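You operate a simulated robot arm through the tools that you are given. There is no shell and no other tool. Be economical: measure what you need, move in short steps, check, and stop when the job is done.

You run a simulated robot arm. Do the job below in one go: nothing can be reset, and whatever is moved stays where it is left.

JOB
Take the green tin from the despatch bench top and leave it on the cream feed card. Then take the teal filter and put it on the top deck of the blue trolley. Then open the sleeves door, take the yellow sponge from the despatch bench top and put it in the lower shelf of the despatch bench, then shut the door. Then open the shelf panel, take the orange tray and leave it on the shelf of the tooling cart and shut the panel again. Then fetch the yellow cap from the top of the tooling cart and set it on the top of the shelf unit. Do these in the order given. Set down upright: green tin, yellow cap.

The check looks at the end state, three seconds after you hand in, the way a careful person would. Anything else that was tipped, shoved, dropped, spilled or broken makes it a failure. Lids that push on must go on centred and level and be pressed home; caps that screw on are set level and turned clockwise until they are tight.

ROBOT AND FRAMES
A 6-joint arm with a two-finger gripper on a trunk, on a base that drives. Base frame: it is fixed to the floor where the robot stands at the start and does not move with it; the origin is under the middle of the robot, x ahead of it, y to its left, z up; the surface under the hand at the start is at about z = 0.8. Lengths are in m, angles in degrees, forces in N, time in s.
It reaches about 0.718 m from its shoulder. Its first joint turns from -69.0 to 172.0 degrees. Places, roughly: feed card [0.5, 0.25, 0.75]; green tin (8x8x8 cm) [0.6, 0.1, 0.8]; lower shelf of the despatch bench [0.6, -0.9, 0.1]; orange tray (14x8x4 cm) [0.4, -1.3, 0.8]; shelf of the tooling cart [-1.5, -3.1, 0.3]; shelf panel [-1.5, -2.8, 0.3]; sleeves door [0.3, -0.7, 0.4]; teal filter (13x8x4 cm) [0.4, -0.6, 0.8]; top deck of the blue trolley [-1.4, -1.2, 0.8]; top of the shelf unit [-3, -3.2, 1.1]; yellow cap (4x4x5 cm) [-1.2, -2.9, 0.9]; yellow sponge (9x6x4 cm) [0.6, -1.1, 0.8]. Payload 3 kg.
The TCP is the grasp point, 0.03 m short of the fingertips. In the tool frame z runs along the fingers and y along their closing line. The gripper opens to 0.096 m. The gripper's body begins 0.053 m behind the TCP.
Orientation is that of the tool frame in the base frame, as a unit quaternion [x, y, z, w]. With the fingers straight down and closing along the base's y, the tool's x points along the base's -x, its y along +y and its z along -z.

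CONTROLS
- The arm moves only by the tool drive_tool. Its argument "series" is a list of rows, each a list of 7 numbers: the shift along the tool's x, y, z in mm, then the turn, a rotation vector about the tool's x, y, z in degrees, then the finger opening in mm, from 0 to 96. In form: [[dx, dy, dz, wx, wy, wz, hand], ...]. A call has 1 to 12 rows; each row shifts and turns the commanded pose from where the row before left it, along the tool's axes as they then stand. A row lasts 0.2 s, in which the tool goes at most 0.05 m and 8.6 degrees; a call with a longer step from one row to the next is refused whole, and so is a gripper value outside its range. Where a pose cannot be reached the arm comes as near as it can. A force on the tool above 40 N (or 10 N above the force at the start of the call, whichever is more), or a blocked arm, ends the call early, and 0.2 s more pass. Each finger travels about 0.153 m/s and halts on what it meets, pressing with about 44 N; the grip force reading is that of the motor and also rises with nothing between the fingers. The clock runs only during rows and for 0.2 s after the last one: add rows that do not move to give the fingers time. The reply holds the time, the measured pose of the TCP, the force on the tool along the base axes, the opening and the grip force, in the units named above and with some noise, with the torque about the TCP (base axes, N m) and any sound that the robot's microphone picked up.
- Cameras (640 x 400 px; columns grow to the right, rows downward): "scene" is now at [0.118, -0.0217, 1.3748]; the picture's right is [-0.31, -0.95, -0.00], its down [-0.78, 0.26, -0.56] and it looks along [0.53, -0.18, -0.83] (base axes); focal length 216 px, centre (320, 200). "wrist" rides on the gripper at [0.073, 0.022, -0.083] in the tool frame; the picture's right is [-0.29, 0.96, 0.00], its down [-0.66, -0.20, -0.72] and it looks along [-0.69, -0.21, 0.69] (tool axes); focal length 247 px, centre (320, 200). There is no depth. A picture from a camera that has moved, and an enlarged one, comes with that camera's place and axes in the base frame and with its lens.
- grab_frame(camera): a new picture of that camera. The clock stands still meanwhile.
- slide_trunk(by): slides the trunk up (or, below 0, down) by that many m; the arm and the scene camera ride with it, the base frame stays. It gives what a move gives, with no picture.
- steer(legs): drives the robot by 1 to 6 legs, each [ahead, left, turn to the left] in m, m and degrees, along the robot's own axes; the way and the turn of a leg run together, so that a leg with both is an arc; at most 1.5 m and 180 degrees a leg. The arm and the cameras ride along, it lands a little off, and it stops where it bumps. It gives what a move gives.
- aim_head(pan, tilt): turns the head with the scene camera to pan (to the left, within 86 degrees either way) and tilt (down, from -29 to 69), counted from straight ahead of the robot. It gives what a move gives.
- inspect(camera, box): a new picture of the part [left, top, right, bottom] of that camera's present view, enlarged. The clock stands still meanwhile.
- job_done(): hands the job in; it is judged then, once.

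Go step by step. Nothing tells you exact positions but the pictures and the camera data: compare them with the known pose of the tool, close in by small moves and look again before you grip or let go. The budget is 207 turns and 184 pictures, counting those below and the enlarged ones. Unless the task says otherwise, let go and move clear before handing in, and close with one line.

The tools are called after "Emit:" by a JSON object that holds its "method" and its "body". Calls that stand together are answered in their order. drive_tool: Moves the arm, as the interface text tells. Its arguments: {"type":"object","properties":{"series":{"type":"array"}},"required":["series"]} The other tools are called the same way: slide_trunk (by) slides the trunk up or down; steer (legs) drives the base; aim_head (pan, tilt) turns the head that bears the scene camera; grab_frame (camera) takes a picture; inspect (camera, box) takes an enlarged picture of a part of a camera's view; job_done () hands the job in.

At the start:

```text
time_s: 0.0
ee_pos: [0.3123, -0.2035, 1.1216]
tool_rot: [0.001, 1.0, 0.0, 0.0]
contact_force: [0.9, -0.4, -0.2]
wrist_torque: [0.01, 0.02, -0.03]
gripper_width: 0.0958
grasp_force: 0.1
trunk travel left (down, up): [-0.75, 0.19]
robot x, y, heading: [-0.0023, -0.0005, -0.2]
head pan, tilt: [-18.3, 55.7]
```

scene: 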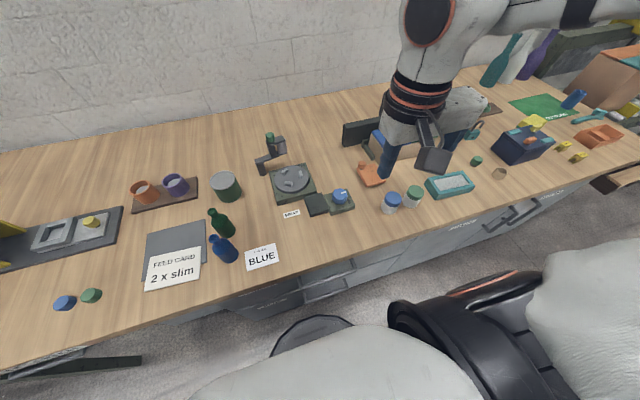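
wrist: 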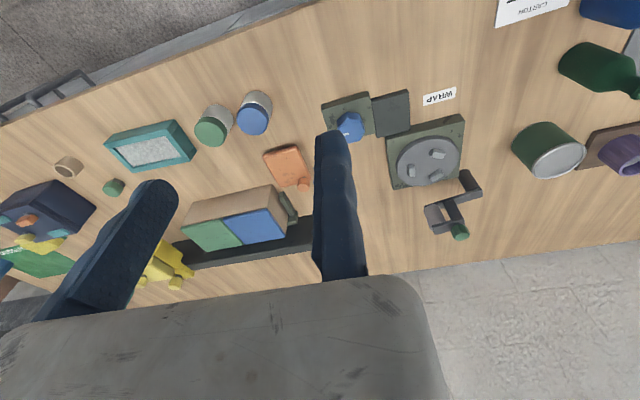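

I see the bench with the green tin near the middle and the cream feed card to the left front. I'll look closer before moving.

Emit:
{"method": "inspect", "body": {"camera": "scene", "box": [100, 120, 340, 300]}}

Emit:
{"method": "inspect", "body": {"camera": "scene", "box": [400, 80, 640, 260]}}

```text
2.22 times, centred on (220, 210) of scene
camera zoom: at [0.118, -0.0217, 1.3748], right [-0.31, -0.95, 0.0], down [-0.78, 0.26, -0.56], along [0.53, -0.18, -0.83], focal length 481 px, centre (542, 178)
```

zoom: 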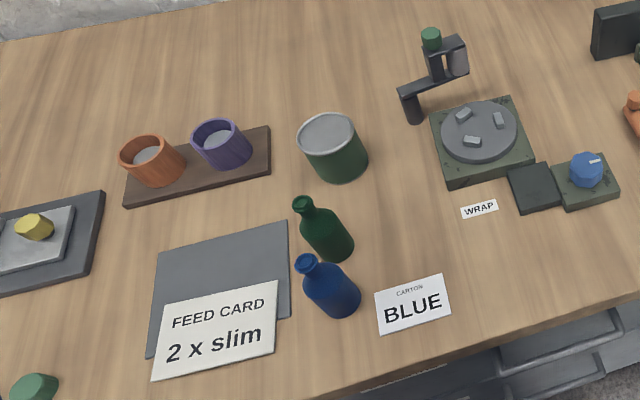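

```text
2.22 times, centred on (520, 170) of scene
camera zoom: at [0.118, -0.0217, 1.3748], right [-0.31, -0.95, 0.0], down [-0.78, 0.26, -0.56], along [0.53, -0.18, -0.83], focal length 481 px, centre (-124, 267)
```

zoom: 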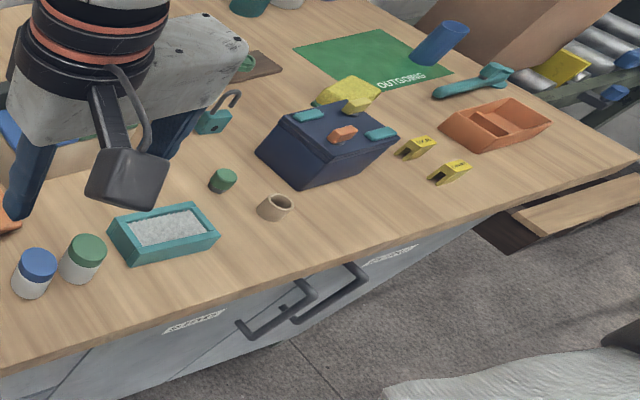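

The tin is at about (0.65, 0.13), the card centre at about (0.43, 0.31). I move above the tin at height and look with the wrist camera.

Emit:
{"method": "drive_tool", "body": {"series": [[-33, 33, 0, 0, 0, 0, 96], [-33, 33, 0, 0, 0, 0, 96], [-33, 33, 0, 0, 0, 0, 96], [-33, 33, 0, 0, 0, 0, 96], [-33, 33, 0, 0, 0, 0, 96], [-33, 33, 0, 0, 0, 0, 96], [-33, 33, 0, 0, 0, 0, 96], [-33, 33, 0, 0, 0, 0, 96], [-33, 33, 0, 0, 0, 0, 96], [-33, 33, 0, 0, 0, 0, 96], [0, 0, 45, 0, 0, 0, 96], [0, 0, 45, 0, 0, 0, 96]]}}

Emit:
{"method": "grab_frame", "body": {"camera": "wrist"}}

Emit:
{"method": "grab_frame", "body": {"camera": "scene"}}

```text
time_s: 2.6
ee_pos: [0.3816, -0.2255, 0.9844]
tool_rot: [0.0, 1.0, -0.001, 0.001]
contact_force: [0.1, -0.7, 0.5]
wrist_torque: [-0.01, -0.02, 0.01]
gripper_width: 0.0961
grasp_force: 0.0
out of reach, approached as far as the arm can: row 1, 2, 3, 4, 5, 6, 7, 8, 9, 10
trunk travel left (down, up): [-0.75, 0.19]
robot x, y, heading: [-0.0007, 0.0048, 0.1]
head pan, tilt: [-18.3, 55.7]
```

```text
179 pictures are left
camera wrist: at [0.3092, -0.2024, 1.0664], right [0.29, 0.96, 0.0], down [0.66, -0.2, 0.72], along [0.69, -0.21, -0.69], focal length 247 px, centre (320, 200)
```

wrist: 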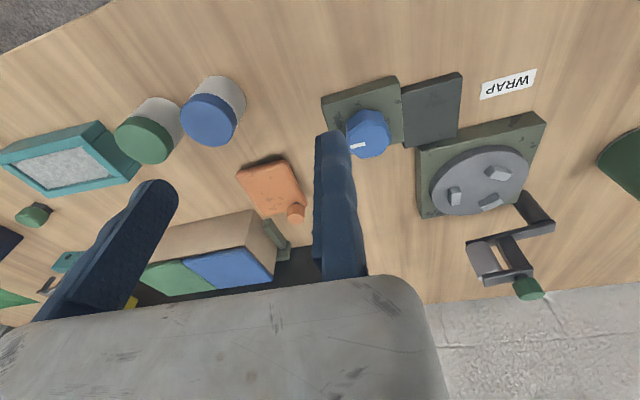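

```text
178 pictures are left
camera scene: at [0.1199, -0.022, 1.3747], right [-0.31, -0.95, 0.0], down [-0.79, 0.26, -0.56], along [0.53, -0.18, -0.83], focal length 216 px, centre (320, 200)
```

scene: 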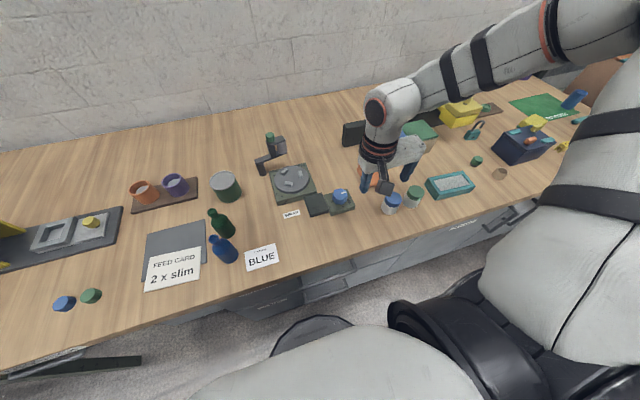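

The arm's shoulder is on the right side, so I need to drive the base left to reach the tin. I look around the left and right floors first.

Emit:
{"method": "aim_head", "body": {"pan": 60, "tilt": 45}}

Emit:
{"method": "grab_frame", "body": {"camera": "scene"}}

Emit:
{"method": "aim_head", "body": {"pan": 0, "tilt": 69}}

Emit:
{"method": "grab_frame", "body": {"camera": "scene"}}

Emit:
{"method": "aim_head", "body": {"pan": -85, "tilt": 30}}

Emit:
{"method": "grab_frame", "body": {"camera": "scene"}}

```text
time_s: 4.1
ee_pos: [0.3819, -0.2233, 0.9837]
tool_rot: [0.0, 1.0, 0.0, 0.0]
contact_force: [0.0, -0.3, 1.0]
wrist_torque: [-0.02, -0.03, 0.04]
gripper_width: 0.0963
grasp_force: 0.1
trunk travel left (down, up): [-0.75, 0.19]
robot x, y, heading: [0.0018, 0.0024, 0.2]
head pan, tilt: [60.0, 45.0]
```

```text
177 pictures are left
camera scene: at [0.0911, 0.071, 1.3892], right [0.87, -0.5, 0.0], down [-0.35, -0.61, -0.71], along [0.35, 0.61, -0.71], focal length 216 px, centre (320, 200)
```

scene: 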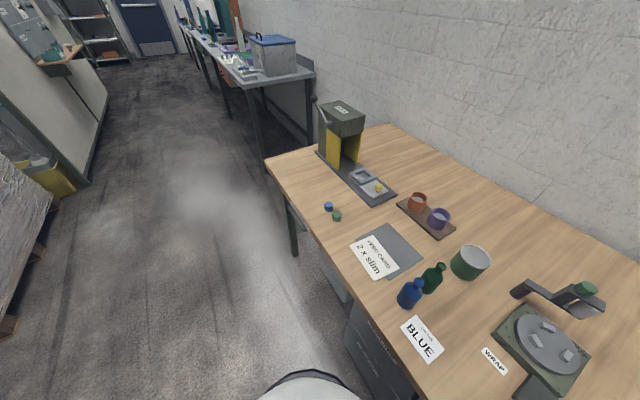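

```text
time_s: 5.4
ee_pos: [0.381, -0.2246, 0.983]
tool_rot: [0.0, 1.0, 0.0, 0.0]
contact_force: [-0.1, -0.1, 0.1]
wrist_torque: [0.02, 0.02, -0.01]
gripper_width: 0.096
grasp_force: 0.1
trunk travel left (down, up): [-0.75, 0.19]
robot x, y, heading: [0.0025, -0.0006, 0.2]
head pan, tilt: [0.0, 68.8]
```

```text
176 pictures are left
camera scene: at [0.1063, 0.0007, 1.3603], right [0.0, -1.0, 0.0], down [-0.93, 0.0, -0.36], along [0.36, 0.0, -0.93], focal length 216 px, centre (320, 200)
```

scene: 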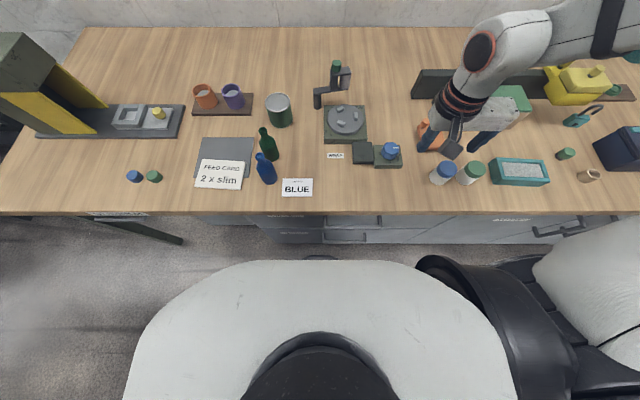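

```text
time_s: 7.0
ee_pos: [0.3801, -0.2252, 0.9841]
tool_rot: [0.0, 1.0, 0.0, 0.0]
contact_force: [0.0, 0.0, -0.1]
wrist_torque: [0.01, -0.03, -0.03]
gripper_width: 0.096
grasp_force: 0.1
trunk travel left (down, up): [-0.75, 0.19]
robot x, y, heading: [0.0022, 0.0002, 0.0]
head pan, tilt: [-85.0, 30.0]
```

```text
175 pictures are left
camera scene: at [0.0583, -0.0895, 1.4118], right [-1.0, -0.09, 0.0], down [-0.04, 0.5, -0.87], along [0.08, -0.86, -0.5], focal length 216 px, centre (320, 200)
```

scene: 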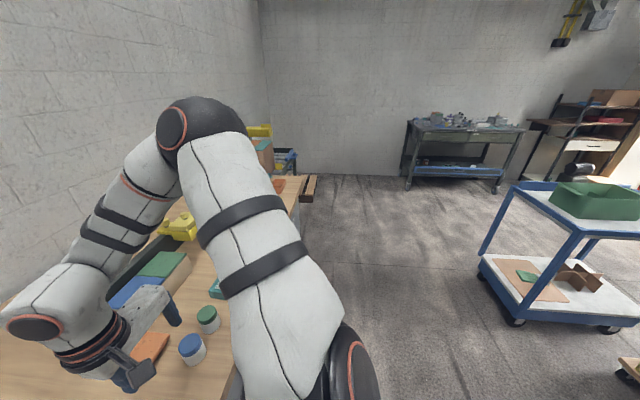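

The floor left of me is free, and the tin is confirmed near (0.645, 0.13). I drive left about 0.37 m so the shoulder lines up with the tin.

Emit:
{"method": "steer", "body": {"legs": [[0.0, 0.37, 0]]}}

Emit:
{"method": "aim_head", "body": {"pan": -10, "tilt": 60}}

Emit:
{"method": "grab_frame", "body": {"camera": "scene"}}

Emit:
{"method": "grab_frame", "body": {"camera": "wrist"}}

```text
time_s: 9.4
ee_pos: [0.3813, 0.1489, 0.9826]
tool_rot: [0.002, 1.0, 0.0, -0.001]
contact_force: [-0.2, -1.4, -0.4]
wrist_torque: [-0.03, 0.01, -0.01]
gripper_width: 0.0961
grasp_force: 0.0
trunk travel left (down, up): [-0.75, 0.19]
robot x, y, heading: [0.0032, 0.3719, -0.1]
head pan, tilt: [-85.0, 30.0]
```

```text
time_s: 10.8
ee_pos: [0.3807, 0.149, 0.9826]
tool_rot: [0.002, 1.0, 0.0, 0.001]
contact_force: [1.0, 1.0, 0.1]
wrist_torque: [0.01, 0.02, -0.02]
gripper_width: 0.0958
grasp_force: 0.0
trunk travel left (down, up): [-0.75, 0.19]
robot x, y, heading: [0.0004, 0.3772, -0.3]
head pan, tilt: [-10.0, 60.0]
```

```text
174 pictures are left
camera scene: at [0.1166, 0.3637, 1.3697], right [-0.18, -0.98, 0.0], down [-0.85, 0.15, -0.5], along [0.49, -0.09, -0.87], focal length 216 px, centre (320, 200)
```

scene: 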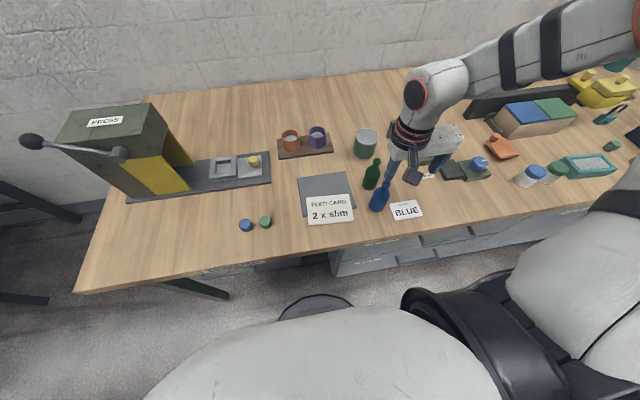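

```text
173 pictures are left
camera wrist: at [0.3077, 0.1718, 1.0672], right [0.3, 0.96, 0.0], down [0.66, -0.2, 0.72], along [0.69, -0.21, -0.69], focal length 247 px, centre (320, 200)
```

wrist: 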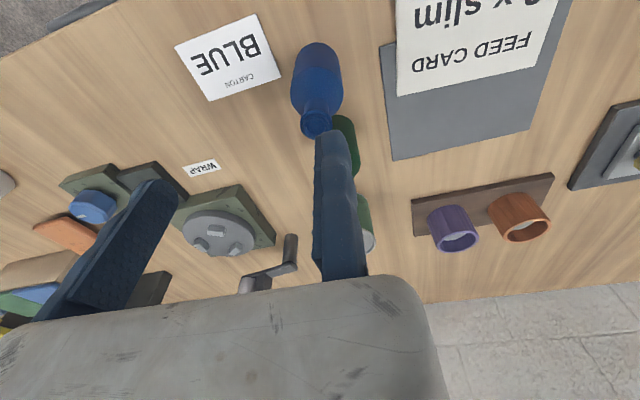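

The hand is at (0.381, 0.149). I move forward above the tin.

Emit:
{"method": "drive_tool", "body": {"series": [[-40, -3, 0, 0, 0, 0, 96], [-40, -3, 0, 0, 0, 0, 96], [-40, -3, 0, 0, 0, 0, 96], [-40, -3, 0, 0, 0, 0, 96], [-40, -3, 0, 0, 0, 0, 96], [-40, -1, 0, 0, 0, 0, 96], [-22, 0, 0, 0, 0, 0, 96]]}}

Emit:
{"method": "grab_frame", "body": {"camera": "scene"}}

Emit:
{"method": "grab_frame", "body": {"camera": "wrist"}}

```text
time_s: 12.4
ee_pos: [0.4178, 0.1283, 0.9847]
tool_rot: [0.003, 1.0, 0.0, 0.001]
contact_force: [-0.6, 0.6, -0.2]
wrist_torque: [-0.01, 0.01, -0.03]
gripper_width: 0.0959
grasp_force: 0.0
out of reach, approached as far as the arm can: row 1, 2, 3, 4, 5, 6, 7
trunk travel left (down, up): [-0.75, 0.19]
robot x, y, heading: [0.0008, 0.3763, -0.2]
head pan, tilt: [-10.0, 60.0]
```

```text
172 pictures are left
camera scene: at [0.1165, 0.3638, 1.3697], right [-0.18, -0.98, 0.0], down [-0.85, 0.15, -0.5], along [0.49, -0.09, -0.87], focal length 216 px, centre (320, 200)
```

scene: 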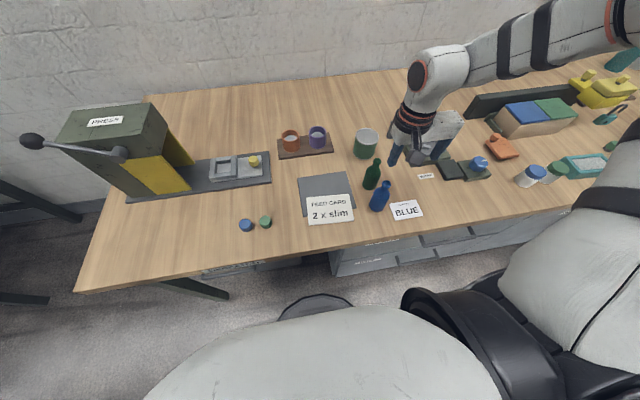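

```text
171 pictures are left
camera wrist: at [0.3441, 0.152, 1.068], right [0.3, 0.95, 0.0], down [0.66, -0.21, 0.72], along [0.69, -0.21, -0.69], focal length 247 px, centre (320, 200)
```

wrist: 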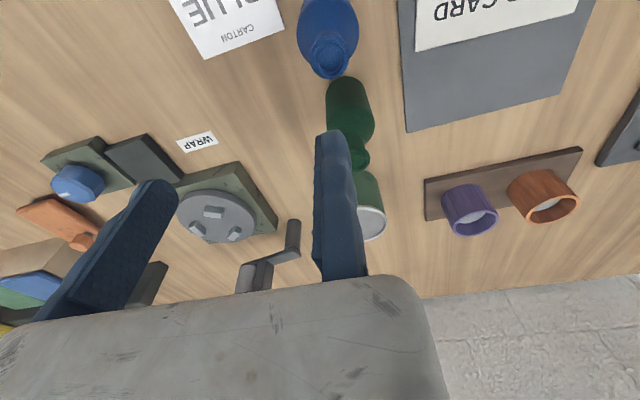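

The arm's reach is odd; the forward limit seems to depend on the lateral position. I test how far forward it goes with the hand more to the right, staying high.

Emit:
{"method": "drive_tool", "body": {"series": [[0, 0, -40, 0, 0, 0, 96], [0, -48, 0, 0, 0, 0, 96], [0, -48, 0, 0, 0, 0, 96], [0, -48, 0, 0, 0, 0, 96], [0, -48, 0, 0, 0, 0, 96], [-45, 0, 0, 0, 0, 0, 96], [-45, 0, 0, 0, 0, 0, 96], [-45, 0, 0, 0, 0, 0, 96], [-45, 0, 0, 0, 0, 0, 96]]}}

Emit:
{"method": "aim_head", "body": {"pan": -35, "tilt": 45}}

Emit:
{"method": "grab_frame", "body": {"camera": "scene"}}

```text
time_s: 14.4
ee_pos: [0.3748, 0.0364, 0.9829]
tool_rot: [0.002, 1.0, 0.0, 0.002]
contact_force: [-0.2, -0.4, 0.7]
wrist_torque: [-0.02, 0.02, 0.0]
gripper_width: 0.0959
grasp_force: 0.0
out of reach, approached as far as the arm can: row 1, 2, 3, 4, 5, 6, 7, 8, 9
trunk travel left (down, up): [-0.75, 0.19]
robot x, y, heading: [-0.0015, 0.3786, -0.1]
head pan, tilt: [-10.0, 60.0]
```

```text
time_s: 15.3
ee_pos: [0.3749, 0.0362, 0.9834]
tool_rot: [0.001, 1.0, 0.001, 0.002]
contact_force: [-0.1, -0.1, -0.7]
wrist_torque: [0.0, 0.0, -0.01]
gripper_width: 0.0961
grasp_force: 0.1
trunk travel left (down, up): [-0.75, 0.19]
robot x, y, heading: [0.0002, 0.3774, -0.2]
head pan, tilt: [-35.0, 45.0]
```

```text
170 pictures are left
camera scene: at [0.1175, 0.3288, 1.3891], right [-0.58, -0.82, 0.0], down [-0.58, 0.41, -0.71], along [0.58, -0.41, -0.71], focal length 216 px, centre (320, 200)
```

scene: 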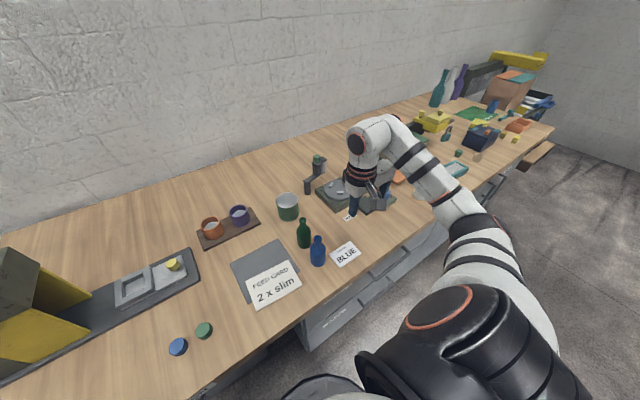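

The arm has changed its pose. I probe with small single moves to learn how the commanded pose behaves.

Emit:
{"method": "drive_tool", "body": {"series": [[0, 0, -20, 0, 0, 0, 96], [0, 0, -20, 0, 0, 0, 96]]}}

Emit:
{"method": "drive_tool", "body": {"series": [[40, 0, 0, 0, 0, 0, 96], [40, 0, 0, 0, 0, 0, 96]]}}

Emit:
{"method": "drive_tool", "body": {"series": [[0, 0, 20, 0, 0, 0, 96], [0, 0, 20, 0, 0, 0, 96]]}}

```text
time_s: 15.9
ee_pos: [0.3652, 0.0228, 1.0141]
tool_rot: [0.0, 1.0, 0.0, 0.002]
contact_force: [-0.6, -0.3, 0.3]
wrist_torque: [0.01, 0.0, -0.01]
gripper_width: 0.0958
grasp_force: 0.0
out of reach, approached as far as the arm can: row 1, 2
trunk travel left (down, up): [-0.75, 0.19]
robot x, y, heading: [0.0016, 0.3758, -0.1]
head pan, tilt: [-35.0, 45.0]
```

```text
time_s: 16.5
ee_pos: [0.3472, 0.0248, 1.0131]
tool_rot: [0.001, 1.0, 0.0, -0.001]
contact_force: [0.5, -0.2, -0.2]
wrist_torque: [0.0, 0.01, -0.03]
gripper_width: 0.0961
grasp_force: 0.1
out of reach, approached as far as the arm can: row 1, 2
trunk travel left (down, up): [-0.75, 0.19]
robot x, y, heading: [-0.0007, 0.3735, -0.1]
head pan, tilt: [-35.0, 45.0]
```

```text
time_s: 17.1
ee_pos: [0.3495, 0.0225, 0.9728]
tool_rot: [0.001, 1.0, 0.0, 0.001]
contact_force: [-0.5, 0.6, -0.4]
wrist_torque: [0.0, 0.02, 0.0]
gripper_width: 0.0959
grasp_force: 0.1
trunk travel left (down, up): [-0.75, 0.19]
robot x, y, heading: [-0.0013, 0.3738, -0.2]
head pan, tilt: [-35.0, 45.0]
```

The commanded pose is in reach again now. The hand seems too high relative to the shoulder for long reach, so I raise the trunk and lower the hand by the arm instead.

Emit:
{"method": "slide_trunk", "body": {"by": 0.15}}

Emit:
{"method": "drive_tool", "body": {"series": [[0, 0, 40, 0, 0, 0, 96], [0, 0, 40, 0, 0, 0, 96], [0, 0, 40, 0, 0, 0, 96], [0, 0, 40, 0, 0, 0, 96], [-40, 0, 0, 0, 0, 0, 96], [-40, 0, 0, 0, 0, 0, 96], [-40, 0, 0, 0, 0, 0, 96]]}}

Emit:
{"method": "grab_frame", "body": {"camera": "scene"}}

```text
time_s: 18.9
ee_pos: [0.3474, 0.0234, 1.1248]
tool_rot: [0.001, 1.0, -0.001, 0.0]
contact_force: [-0.2, 0.3, 0.3]
wrist_torque: [-0.02, 0.05, 0.03]
gripper_width: 0.096
grasp_force: 0.0
trunk travel left (down, up): [-0.9, 0.04]
robot x, y, heading: [0.001, 0.3769, -0.3]
head pan, tilt: [-35.0, 45.0]
```

```text
time_s: 20.5
ee_pos: [0.3691, 0.0762, 1.005]
tool_rot: [0.003, 1.0, -0.001, 0.0]
contact_force: [0.7, -0.2, -0.2]
wrist_torque: [0.04, 0.0, -0.02]
gripper_width: 0.0961
grasp_force: 0.0
out of reach, approached as far as the arm can: row 3, 4, 5, 6, 7
trunk travel left (down, up): [-0.9, 0.04]
robot x, y, heading: [0.0006, 0.3738, 0.1]
head pan, tilt: [-35.0, 45.0]
```

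```text
169 pictures are left
camera scene: at [0.1176, 0.329, 1.5392], right [-0.58, -0.82, 0.0], down [-0.58, 0.41, -0.71], along [0.58, -0.41, -0.71], focal length 216 px, centre (320, 200)
```

scene: 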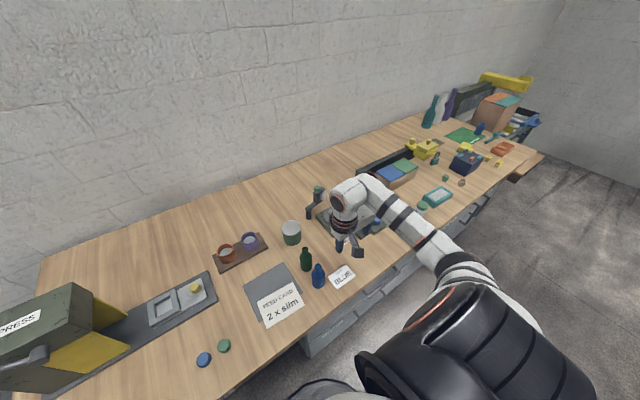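

The arm still stops short. I want to see the shoulder geometry to understand which direction it reaches best.

Emit:
{"method": "aim_head", "body": {"pan": -70, "tilt": 65}}

Emit:
{"method": "grab_frame", "body": {"camera": "scene"}}

Emit:
{"method": "grab_frame", "body": {"camera": "wrist"}}

```text
time_s: 21.5
ee_pos: [0.3688, 0.076, 1.0054]
tool_rot: [0.002, 1.0, 0.0, 0.001]
contact_force: [-0.3, 0.2, -0.3]
wrist_torque: [0.01, 0.0, 0.02]
gripper_width: 0.0962
grasp_force: 0.0
trunk travel left (down, up): [-0.9, 0.04]
robot x, y, heading: [0.0018, 0.3747, -0.3]
head pan, tilt: [-70.0, 65.0]
```

```text
168 pictures are left
camera scene: at [0.0717, 0.3185, 1.5142], right [-0.94, -0.34, 0.0], down [-0.31, 0.85, -0.42], along [0.14, -0.4, -0.91], focal length 216 px, centre (320, 200)
```

scene: 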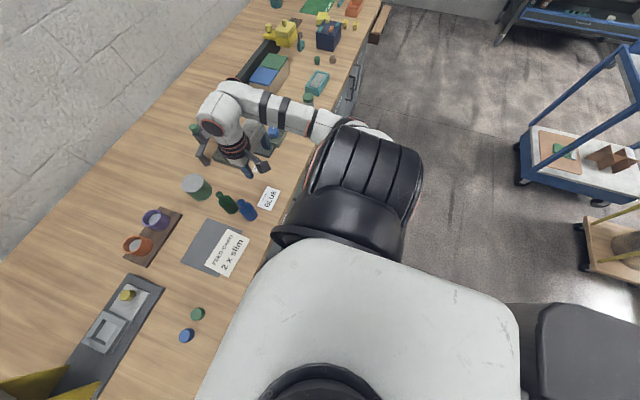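

```text
167 pictures are left
camera wrist: at [0.2954, 0.0992, 1.0887], right [0.3, 0.95, 0.0], down [0.66, -0.21, 0.72], along [0.69, -0.22, -0.69], focal length 247 px, centre (320, 200)
```

wrist: 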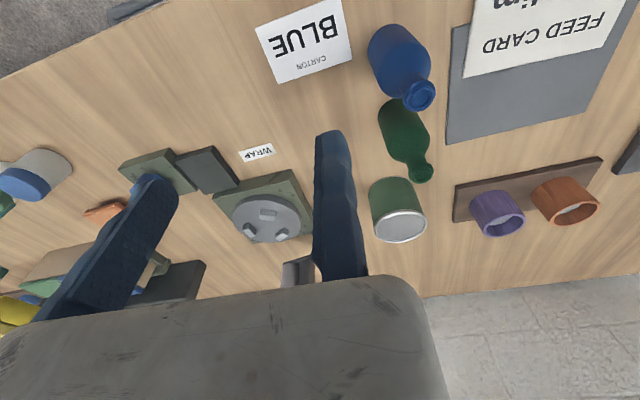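

The shoulder's first axis points sideways and the elbow is still strongly bent, so it's probably a wrist limit. I test turning the tool about its vertical axis for more reach.

Emit:
{"method": "drive_tool", "body": {"series": [[25, -25, -30, 0, 0, 0, 96], [0, 0, -20, 0, 0, 8, 96], [0, 0, 0, 0, 0, 8, 96], [0, 0, 0, 0, 0, 8, 96], [0, 0, 0, 0, 0, 8, 96], [0, 0, 0, 0, 0, 8, 96]]}}

Emit:
{"method": "drive_tool", "body": {"series": [[-30, 26, 0, 0, 0, 0, 96], [-30, 26, 0, 0, 0, 0, 96], [-30, 26, 0, 0, 0, 0, 96]]}}

```text
time_s: 22.9
ee_pos: [0.3456, 0.0493, 1.0563]
tool_rot: [0.345, 0.939, 0.001, 0.0]
contact_force: [0.7, -0.6, -0.5]
wrist_torque: [-0.02, 0.0, 0.0]
gripper_width: 0.0962
grasp_force: 0.1
trunk travel left (down, up): [-0.9, 0.04]
robot x, y, heading: [0.0009, 0.3761, -0.4]
head pan, tilt: [-70.0, 65.0]
```

```text
time_s: 23.7
ee_pos: [0.4664, 0.0514, 1.0569]
tool_rot: [0.344, 0.939, -0.001, -0.002]
contact_force: [0.2, -0.1, -0.5]
wrist_torque: [0.02, 0.03, 0.03]
gripper_width: 0.0959
grasp_force: 0.1
trunk travel left (down, up): [-0.9, 0.04]
robot x, y, heading: [0.0, 0.3762, -0.1]
head pan, tilt: [-70.0, 65.0]
```

Turning the tool frees the reach. I continue over the tin.

Emit:
{"method": "drive_tool", "body": {"series": [[-16.6, 35.3, 0, 0, 0, 0, 96], [-16.6, 35.3, 0, 0, 0, 0, 96], [-16.6, 35.3, 10, 0, 0, 0, 96], [-16.6, 35.3, 20, 0, 0, 0, 96], [-16.6, 35.3, 20, 0, 0, 0, 96], [0, 0, 40, 0, 0, 0, 96], [0, 0, 20, 0, 0, 0, 96]]}}

Emit:
{"method": "grab_frame", "body": {"camera": "wrist"}}

Emit:
{"method": "grab_frame", "body": {"camera": "scene"}}

```text
time_s: 25.3
ee_pos: [0.5215, 0.0961, 0.957]
tool_rot: [0.343, 0.939, 0.003, 0.001]
contact_force: [0.2, 0.6, 0.8]
wrist_torque: [-0.05, 0.01, -0.02]
gripper_width: 0.0959
grasp_force: 0.1
out of reach, approached as far as the arm can: row 3, 4, 5, 6, 7
trunk travel left (down, up): [-0.9, 0.04]
robot x, y, heading: [0.001, 0.3722, 0.1]
head pan, tilt: [-70.0, 65.0]
```

```text
166 pictures are left
camera wrist: at [0.4797, 0.16, 1.0406], right [0.84, 0.54, 0.0], down [0.37, -0.58, 0.72], along [0.39, -0.6, -0.69], focal length 247 px, centre (320, 200)
```

wrist: 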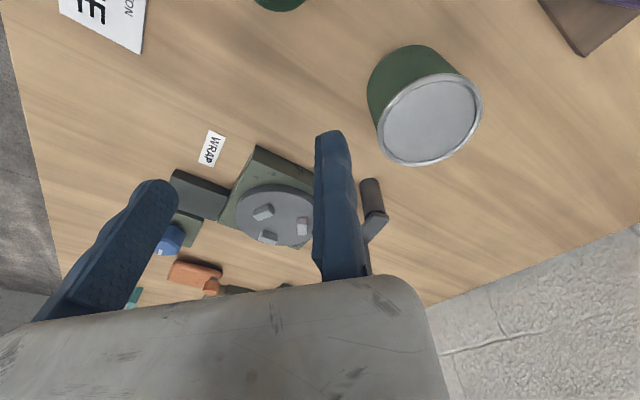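

```text
165 pictures are left
camera scene: at [0.072, 0.3186, 1.5141], right [-0.94, -0.34, 0.0], down [-0.31, 0.85, -0.42], along [0.14, -0.4, -0.91], focal length 216 px, centre (320, 200)
```

scene: 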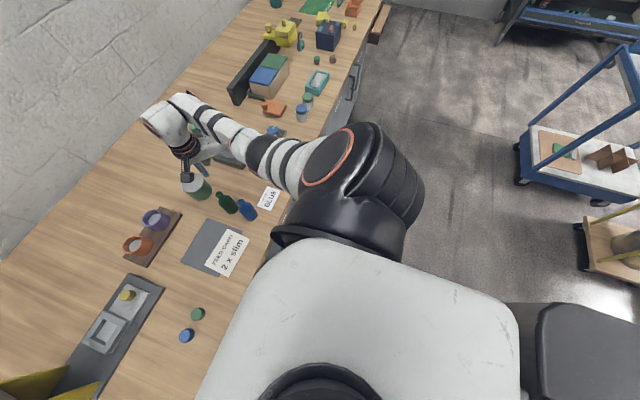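

The arm is now fully stretched; the shoulder is too far from the bench. I retract the hand, then turn the robot about 45° left so the right shoulder comes closer to the bench.

Emit:
{"method": "drive_tool", "body": {"series": [[0, 0, -40, 0, 0, 0, 96], [17, -35, -40, 0, 0, 0, 96], [17, -35, -20, 0, 0, 0, 96], [17, -35, 0, 0, 0, 0, 96], [17, -35, 0, 0, 0, 0, 96], [17, -35, 0, 0, 0, 0, 96], [17, -35, 0, 0, 0, 0, 96], [17, -35, 0, 0, 0, 0, 96]]}}

Emit:
{"method": "steer", "body": {"legs": [[-0.03, -0.1, 0], [0, 0, 45]]}}

Emit:
{"method": "aim_head", "body": {"pan": -60, "tilt": 60}}

Emit:
{"method": "grab_frame", "body": {"camera": "scene"}}

```text
refused: row 2 steps farther than a row can; nothing moved
```

```text
time_s: 28.6
ee_pos: [0.5331, 0.4522, 0.9581]
tool_rot: [-0.049, 0.999, 0.003, -0.001]
contact_force: [0.0, 0.2, 0.3]
wrist_torque: [0.0, 0.0, 0.03]
gripper_width: 0.096
grasp_force: 0.0
trunk travel left (down, up): [-0.9, 0.04]
robot x, y, heading: [-0.0304, 0.2723, 45.3]
head pan, tilt: [-70.0, 65.0]
```

```text
time_s: 29.3
ee_pos: [0.5327, 0.4533, 0.9564]
tool_rot: [-0.048, 0.999, 0.002, -0.001]
contact_force: [-0.5, 0.0, 0.9]
wrist_torque: [-0.03, 0.01, 0.02]
gripper_width: 0.0962
grasp_force: 0.1
trunk travel left (down, up): [-0.9, 0.04]
robot x, y, heading: [-0.0321, 0.2791, 45.7]
head pan, tilt: [-60.0, 60.0]
```

```text
164 pictures are left
camera scene: at [0.0695, 0.2946, 1.5197], right [-0.25, -0.97, 0.0], down [-0.84, 0.22, -0.5], along [0.48, -0.13, -0.87], focal length 216 px, centre (320, 200)
```

scene: 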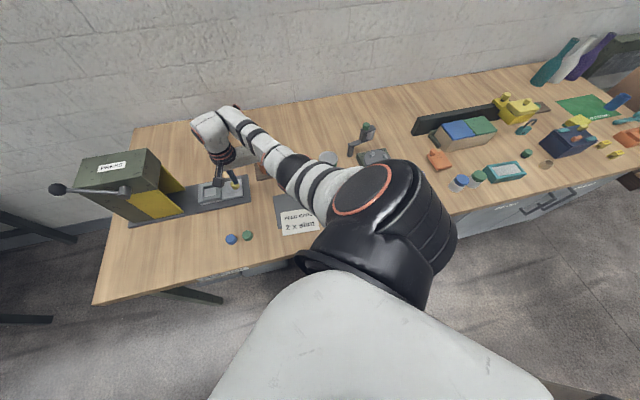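

The turn worked without contact; the hand now hangs over the press plate. I raise it and swing over to the tin.

Emit:
{"method": "drive_tool", "body": {"series": [[0, 0, -45, 0, 0, 0, 96], [-9.8, -41.1, 0, 0, 0, 0, 96], [-9.8, -41.1, 0, 0, 0, 0, 96], [-9.8, -41.1, 0, 0, 0, 0, 96], [-9.8, -41.1, 0, 0, 0, 0, 96], [-9.8, -41.1, 0, 0, 0, 0, 96], [-9.8, -41.1, 0, 0, 0, 0, 96], [-9.8, -41.1, 0, 0, 0, 0, 96], [-9.8, -41.1, 0, 0, 0, 0, 96]]}}

Emit:
{"method": "grab_frame", "body": {"camera": "scene"}}

Emit:
{"method": "grab_frame", "body": {"camera": "wrist"}}

```text
time_s: 31.3
ee_pos: [0.5846, 0.1486, 1.012]
tool_rot: [-0.047, 0.999, 0.003, 0.0]
contact_force: [-1.5, -0.3, 1.0]
wrist_torque: [0.04, -0.02, -0.03]
gripper_width: 0.0962
grasp_force: 0.1
out of reach, approached as far as the arm can: row 7, 8, 9
trunk travel left (down, up): [-0.9, 0.04]
robot x, y, heading: [-0.0329, 0.272, 45.5]
head pan, tilt: [-60.0, 60.0]
```

```text
163 pictures are left
camera scene: at [0.0687, 0.2927, 1.5198], right [-0.25, -0.97, 0.0], down [-0.84, 0.22, -0.5], along [0.48, -0.12, -0.87], focal length 216 px, centre (320, 200)
```

scene: 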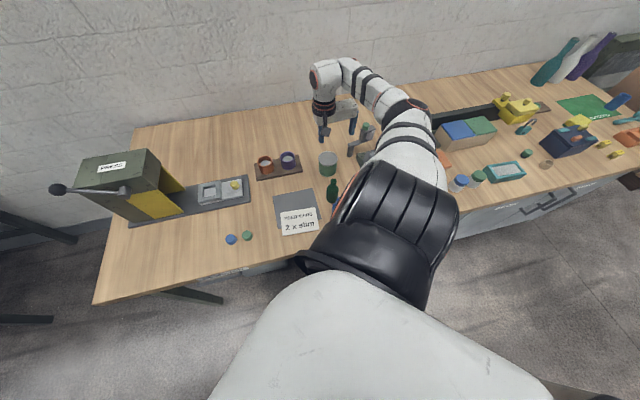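

```text
162 pictures are left
camera wrist: at [0.5101, 0.1632, 1.0962], right [0.2, 0.98, 0.01], down [0.68, -0.14, 0.72], along [0.71, -0.14, -0.69], focal length 247 px, centre (320, 200)
```

wrist: 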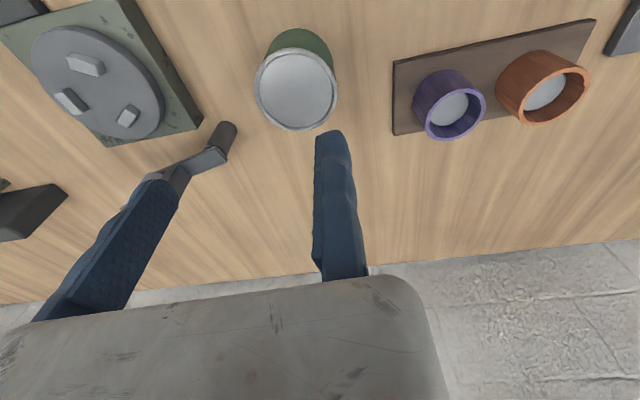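

Triangulating, the tin is at about (0.612, 0.122) with its top near z 0.86. I turn the tool to regain reach and centre over it.

Emit:
{"method": "drive_tool", "body": {"series": [[0, 0, 0, 0, 0, 8, 96], [0, 0, 0, 0, 0, 8, 96], [0, 0, 0, 0, 0, 8, 96], [0, 0, 0, 0, 0, 0, 96]]}}

```text
time_s: 32.3
ee_pos: [0.5884, 0.1503, 1.0128]
tool_rot: [0.162, 0.987, 0.003, -0.002]
contact_force: [-0.1, 0.1, 0.0]
wrist_torque: [0.0, -0.01, 0.01]
gripper_width: 0.0959
grasp_force: 0.0
trunk travel left (down, up): [-0.9, 0.04]
robot x, y, heading: [-0.0307, 0.2739, 45.5]
head pan, tilt: [-60.0, 60.0]
```

Emit:
{"method": "drive_tool", "body": {"series": [[-31.7, -18.9, 0, 0, 0, 0, 96], [0, 0, 40, 0, 0, 0, 96], [0, 0, 40, 0, 0, 0, 96], [0, 0, 0, 0, 0, 0, 96]]}}

Emit:
{"method": "grab_frame", "body": {"camera": "wrist"}}

Emit:
{"method": "inspect", "body": {"camera": "scene", "box": [230, 60, 430, 240]}}

```text
time_s: 33.3
ee_pos: [0.6119, 0.1228, 0.9331]
tool_rot: [0.16, 0.987, 0.003, -0.001]
contact_force: [1.2, -0.4, 0.2]
wrist_torque: [0.01, 0.03, 0.03]
gripper_width: 0.0958
grasp_force: 0.0
trunk travel left (down, up): [-0.9, 0.04]
robot x, y, heading: [-0.0315, 0.2708, 45.6]
head pan, tilt: [-60.0, 60.0]
```

```text
161 pictures are left
camera wrist: at [0.5497, 0.1678, 1.0174], right [0.58, 0.81, 0.0], down [0.56, -0.41, 0.72], along [0.59, -0.42, -0.69], focal length 247 px, centre (320, 200)
```

wrist: 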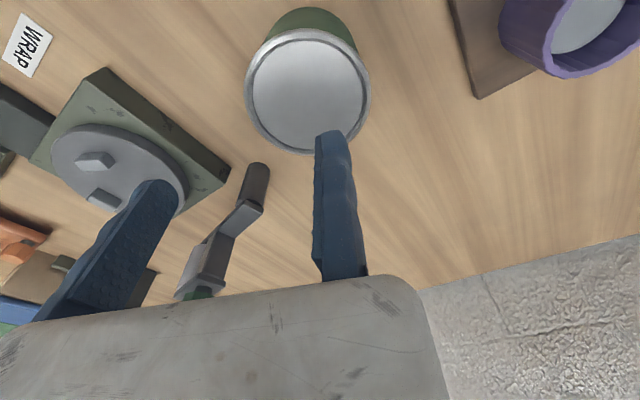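

```text
2.22 times, centred on (330, 150) of scene
camera zoom: at [0.0692, 0.2939, 1.5197], right [-0.25, -0.97, 0.0], down [-0.84, 0.22, -0.5], along [0.48, -0.12, -0.87], focal length 481 px, centre (298, 311)
```

zoom: 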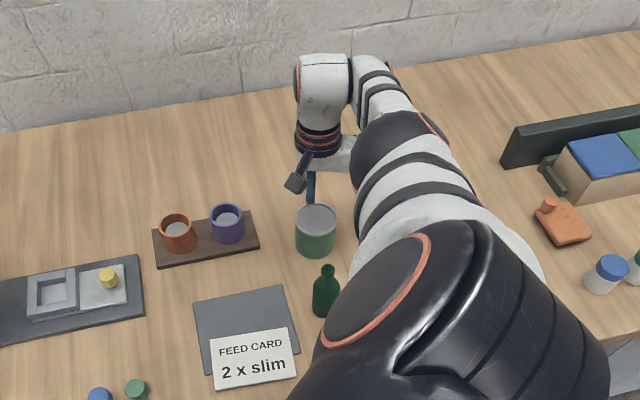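

The wrist picture shows the fingers not centred on the reported TCP line. I close the hand partly in free air to see which finger moves and where they meet.

Emit:
{"method": "drive_tool", "body": {"series": [[0, 0, -40, 0, 0, 0, 20], [0, 0, -30, 0, 0, 0, 20], [0, 0, 0, 0, 0, 0, 20], [0, 0, 0, 0, 0, 0, 20]]}}

Emit:
{"method": "grab_frame", "body": {"camera": "wrist"}}

Emit:
{"method": "inspect", "body": {"camera": "scene", "box": [230, 60, 430, 240]}}

```text
time_s: 34.3
ee_pos: [0.6128, 0.1227, 1.0022]
tool_rot: [0.161, 0.987, 0.003, -0.001]
contact_force: [-0.1, 0.1, -0.4]
wrist_torque: [0.0, 0.02, 0.01]
gripper_width: 0.0199
grasp_force: 0.1
trunk travel left (down, up): [-0.9, 0.04]
robot x, y, heading: [-0.0321, 0.2777, 45.4]
head pan, tilt: [-60.0, 60.0]
```

```text
159 pictures are left
camera wrist: at [0.5501, 0.167, 1.0871], right [0.58, 0.81, 0.0], down [0.56, -0.41, 0.72], along [0.59, -0.42, -0.69], focal length 247 px, centre (320, 200)
```

wrist: 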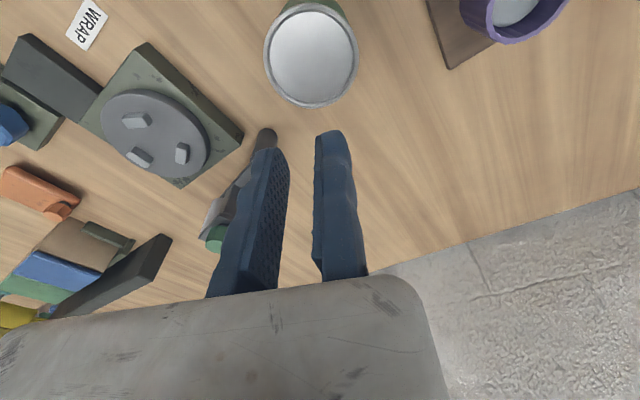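

```text
2.22 times, centred on (330, 150) of scene
camera zoom: at [0.0695, 0.2943, 1.5197], right [-0.25, -0.97, 0.0], down [-0.84, 0.22, -0.5], along [0.48, -0.12, -0.87], focal length 481 px, centre (298, 311)
```

zoom: 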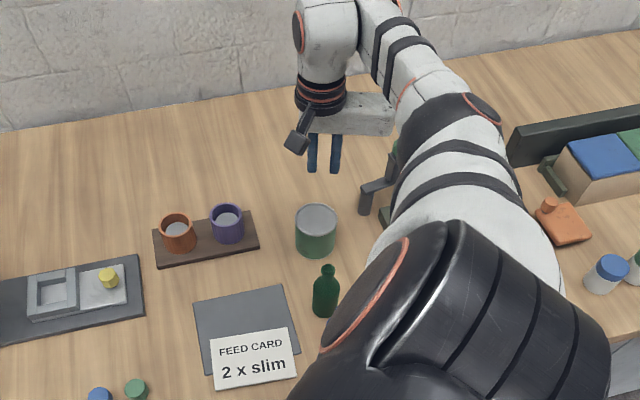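

Only the −y finger moves; the +y finger is fixed with its pad at the TCP line. So I place the TCP about 44 mm along tool +y from the tin's centre, and check before descending.

Emit:
{"method": "drive_tool", "body": {"series": [[6, 21, 0, 0, 0, 0, 96], [6, 20, 0, 0, 0, 0, 96], [0, 0, 35, 0, 0, 0, 96], [0, 0, 35, 0, 0, 0, 96], [0, 0, 0, 0, 0, 0, 96]]}}

Emit:
{"method": "grab_frame", "body": {"camera": "wrist"}}

```text
time_s: 35.5
ee_pos: [0.6147, 0.1677, 0.9331]
tool_rot: [0.16, 0.987, 0.004, -0.001]
contact_force: [0.2, 0.7, -0.3]
wrist_torque: [0.0, -0.05, -0.02]
gripper_width: 0.096
grasp_force: 0.0
trunk travel left (down, up): [-0.9, 0.04]
robot x, y, heading: [-0.0302, 0.2757, 45.5]
head pan, tilt: [-60.0, 60.0]
```

```text
157 pictures are left
camera wrist: at [0.552, 0.2105, 1.0161], right [0.58, 0.81, 0.0], down [0.56, -0.4, 0.72], along [0.59, -0.42, -0.69], focal length 247 px, centre (320, 200)
```

wrist: 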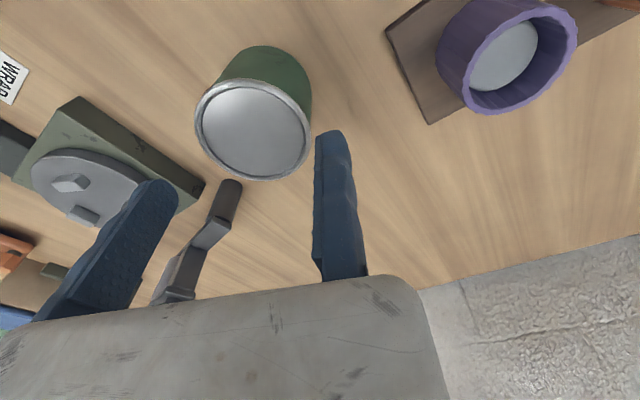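

The tin is nearly between the fingers. Small correction, then descend around it.

Emit:
{"method": "drive_tool", "body": {"series": [[-2, -6, 0, 0, 0, 0, 96], [0, 0, 30, 0, 0, 0, 96], [0, 0, 30, 0, 0, 0, 96], [0, 0, 0, 0, 0, 0, 96]]}}

Emit:
{"method": "grab_frame", "body": {"camera": "wrist"}}

Emit:
{"method": "inspect", "body": {"camera": "scene", "box": [270, 90, 370, 180]}}

```text
time_s: 36.5
ee_pos: [0.6035, 0.165, 0.8912]
tool_rot: [0.16, 0.987, 0.003, -0.002]
contact_force: [0.2, -0.1, -0.2]
wrist_torque: [-0.01, 0.01, 0.02]
gripper_width: 0.0959
grasp_force: 0.0
out of reach, approached as far as the arm can: row 2, 3
trunk travel left (down, up): [-0.9, 0.04]
robot x, y, heading: [-0.0319, 0.2725, 45.5]
head pan, tilt: [-60.0, 60.0]
```

```text
156 pictures are left
camera wrist: at [0.5419, 0.2094, 0.9759], right [0.58, 0.81, 0.0], down [0.56, -0.41, 0.72], along [0.59, -0.42, -0.69], focal length 247 px, centre (320, 200)
```

wrist: 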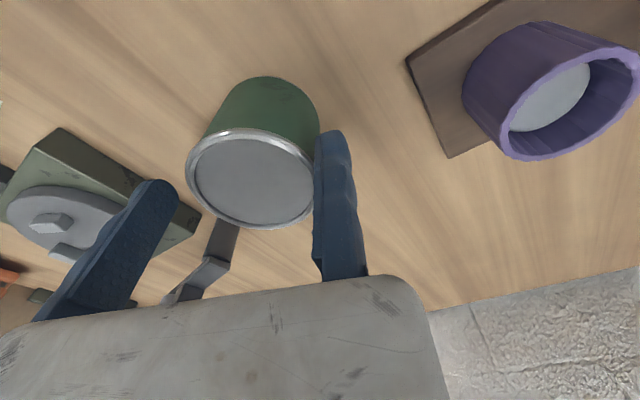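

```text
4.44 times, centred on (320, 135) of scene
camera zoom: at [0.0695, 0.2942, 1.5197], right [-0.25, -0.97, 0.0], down [-0.84, 0.22, -0.5], along [0.48, -0.12, -0.87], focal length 962 px, centre (320, 489)
```

zoom: 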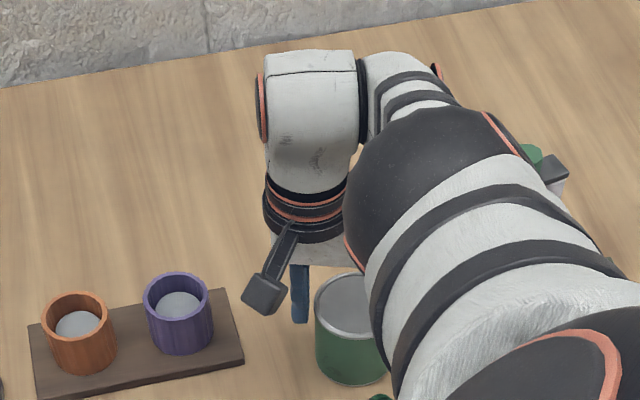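

The trunk is too high for this depth. I lift the hand, lower the trunk, and line up again.

Emit:
{"method": "drive_tool", "body": {"series": [[0, 0, -40, 0, 0, 0, 96], [0, 0, -40, 0, 0, 0, 96], [0, 0, -40, 0, 0, 0, 96]]}}

Emit:
{"method": "slide_trunk", "body": {"by": -0.1}}

```text
time_s: 37.3
ee_pos: [0.6038, 0.1652, 1.0128]
tool_rot: [0.161, 0.987, 0.002, -0.002]
contact_force: [0.1, -0.1, 0.9]
wrist_torque: [0.02, -0.01, 0.01]
gripper_width: 0.0957
grasp_force: 0.2
trunk travel left (down, up): [-0.9, 0.04]
robot x, y, heading: [-0.0303, 0.2734, 45.6]
head pan, tilt: [-60.0, 60.0]
```

```text
time_s: 38.6
ee_pos: [0.6052, 0.1652, 0.9128]
tool_rot: [0.16, 0.987, 0.003, -0.002]
contact_force: [0.0, 0.3, -0.3]
wrist_torque: [-0.02, -0.01, 0.01]
gripper_width: 0.096
grasp_force: 0.0
trunk travel left (down, up): [-0.8, 0.14]
robot x, y, heading: [-0.0309, 0.2747, 45.3]
head pan, tilt: [-60.0, 60.0]
```

Emit:
{"method": "drive_tool", "body": {"series": [[-11, -2, 0, 0, 0, 0, 96], [0, 0, 0, 0, 0, 0, 96]]}}

Emit:
{"method": "grab_frame", "body": {"camera": "wrist"}}

```text
time_s: 39.2
ee_pos: [0.6137, 0.1589, 0.9111]
tool_rot: [0.161, 0.987, 0.003, -0.002]
contact_force: [0.4, 0.5, -0.1]
wrist_torque: [-0.01, -0.01, 0.0]
gripper_width: 0.0959
grasp_force: 0.1
trunk travel left (down, up): [-0.8, 0.14]
robot x, y, heading: [-0.0309, 0.2739, 45.7]
head pan, tilt: [-60.0, 60.0]
```

```text
154 pictures are left
camera wrist: at [0.5525, 0.2044, 0.9962], right [0.58, 0.81, 0.0], down [0.56, -0.41, 0.72], along [0.59, -0.42, -0.69], focal length 247 px, centre (320, 200)
```

wrist: 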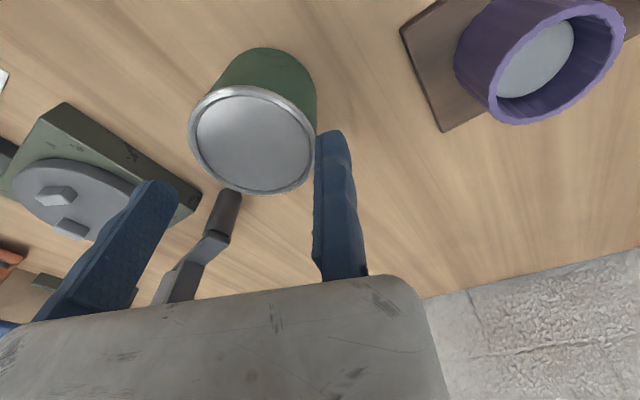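

Aligned well. Descend in steps and grip.

Emit:
{"method": "drive_tool", "body": {"series": [[0, 2, 25, 0, 0, 0, 96], [0, 0, 25, 0, 0, 0, 96], [0, 0, 25, 0, 0, 0, 96], [0, 0, 10, 0, 0, 0, 96]]}}

Emit:
{"method": "grab_frame", "body": {"camera": "wrist"}}

```text
time_s: 40.2
ee_pos: [0.6172, 0.1635, 0.8308]
tool_rot: [0.159, 0.987, 0.002, 0.002]
contact_force: [4.1, -1.3, 18.5]
wrist_torque: [-1.61, 0.61, 0.61]
gripper_width: 0.0957
grasp_force: 0.1
trunk travel left (down, up): [-0.8, 0.14]
robot x, y, heading: [-0.0304, 0.2736, 45.4]
head pan, tilt: [-60.0, 60.0]
```

```text
153 pictures are left
camera wrist: at [0.5533, 0.2066, 0.914], right [0.58, 0.81, 0.01], down [0.56, -0.4, 0.72], along [0.59, -0.42, -0.69], focal length 247 px, centre (320, 200)
```

wrist: 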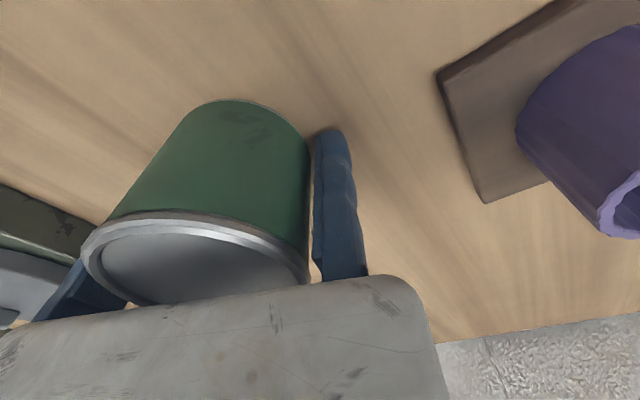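

There is an 18 N upward push, apparently at the moving finger. I look closer before gripping.

Emit:
{"method": "inspect", "body": {"camera": "scene", "box": [270, 90, 390, 190]}}

Emit:
{"method": "inspect", "body": {"camera": "wrist", "box": [0, 150, 400, 400]}}

```text
4.00 times, centred on (330, 140) of scene
camera zoom: at [0.0669, 0.2954, 1.4202], right [-0.25, -0.97, 0.0], down [-0.84, 0.22, -0.5], along [0.49, -0.13, -0.86], focal length 866 px, centre (280, 440)
```

zoom: 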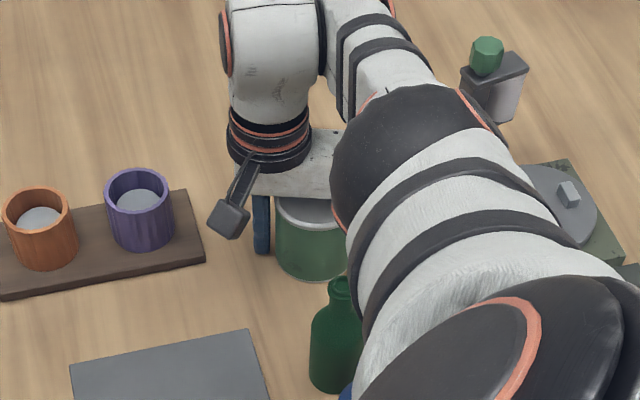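

```text
1.60 times, centred on (200, 275) of wrist
camera zoom: at [0.5533, 0.2066, 0.914], right [0.58, 0.81, 0.01], down [0.56, -0.4, 0.72], along [0.59, -0.42, -0.69], focal length 395 px, centre (512, 80)
```

zoom: 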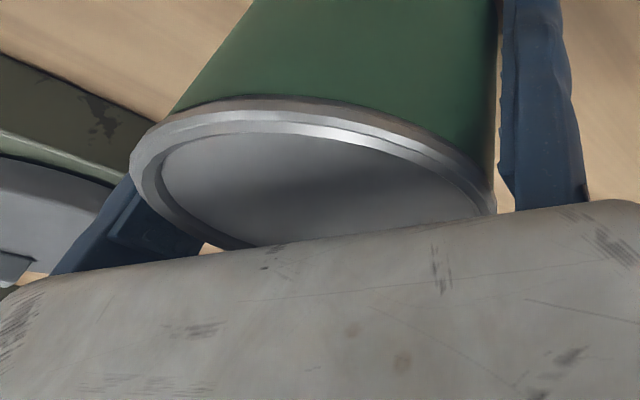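

Likely a fingertip resting on the bench (the surface is perhaps at z 0.80). I raise 12 mm and check the force.

Emit:
{"method": "drive_tool", "body": {"series": [[0, 0, -12, 0, 0, 0, 96], [0, 0, 0, 0, 0, 0, 96]]}}

```text
time_s: 40.8
ee_pos: [0.617, 0.163, 0.8404]
tool_rot: [0.16, 0.987, 0.003, -0.001]
contact_force: [1.2, -0.1, -0.5]
wrist_torque: [-0.02, 0.01, 0.02]
gripper_width: 0.0961
grasp_force: 0.1
trunk travel left (down, up): [-0.8, 0.14]
robot x, y, heading: [-0.0293, 0.2726, 45.5]
head pan, tilt: [-60.0, 60.0]
```

The force is gone. Close on the tin.

Emit:
{"method": "drive_tool", "body": {"series": [[0, 0, 0, 0, 0, 0, 88], [0, 0, 0, 0, 0, 0, 82], [0, 0, 0, 0, 0, 0, 76], [0, 0, 0, 0, 0, 0, 70], [0, 0, 0, 0, 0, 0, 70]]}}

Emit:
{"method": "grab_frame", "body": {"camera": "wrist"}}

```text
time_s: 42.0
ee_pos: [0.6171, 0.1623, 0.8394]
tool_rot: [0.161, 0.987, 0.003, -0.001]
contact_force: [-0.7, 0.1, 0.6]
wrist_torque: [-0.07, 0.03, 0.02]
gripper_width: 0.0709
grasp_force: 0.6
trunk travel left (down, up): [-0.8, 0.14]
robot x, y, heading: [-0.0309, 0.2745, 45.7]
head pan, tilt: [-60.0, 60.0]
```

```text
150 pictures are left
camera wrist: at [0.5544, 0.2066, 0.9237], right [0.58, 0.81, 0.0], down [0.56, -0.41, 0.72], along [0.59, -0.42, -0.69], focal length 247 px, centre (320, 200)
```

wrist: 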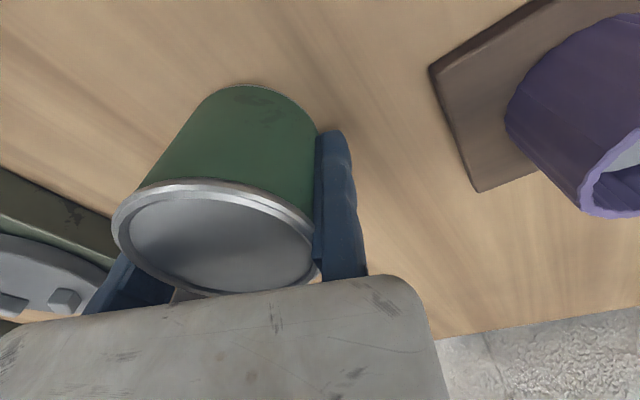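

Emit:
{"method": "drive_tool", "body": {"series": [[0, 0, 0, 0, 0, 0, 60], [0, 0, 0, 0, 0, 0, 50], [0, 0, 0, 0, 0, 0, 50]]}}

```text
time_s: 42.8
ee_pos: [0.6166, 0.1618, 0.8398]
tool_rot: [0.16, 0.987, 0.002, -0.002]
contact_force: [0.1, -0.8, -0.1]
wrist_torque: [-0.13, 0.01, 0.0]
gripper_width: 0.0701
grasp_force: 44.3
trunk travel left (down, up): [-0.8, 0.14]
robot x, y, heading: [-0.0262, 0.2716, 45.7]
head pan, tilt: [-60.0, 60.0]
```

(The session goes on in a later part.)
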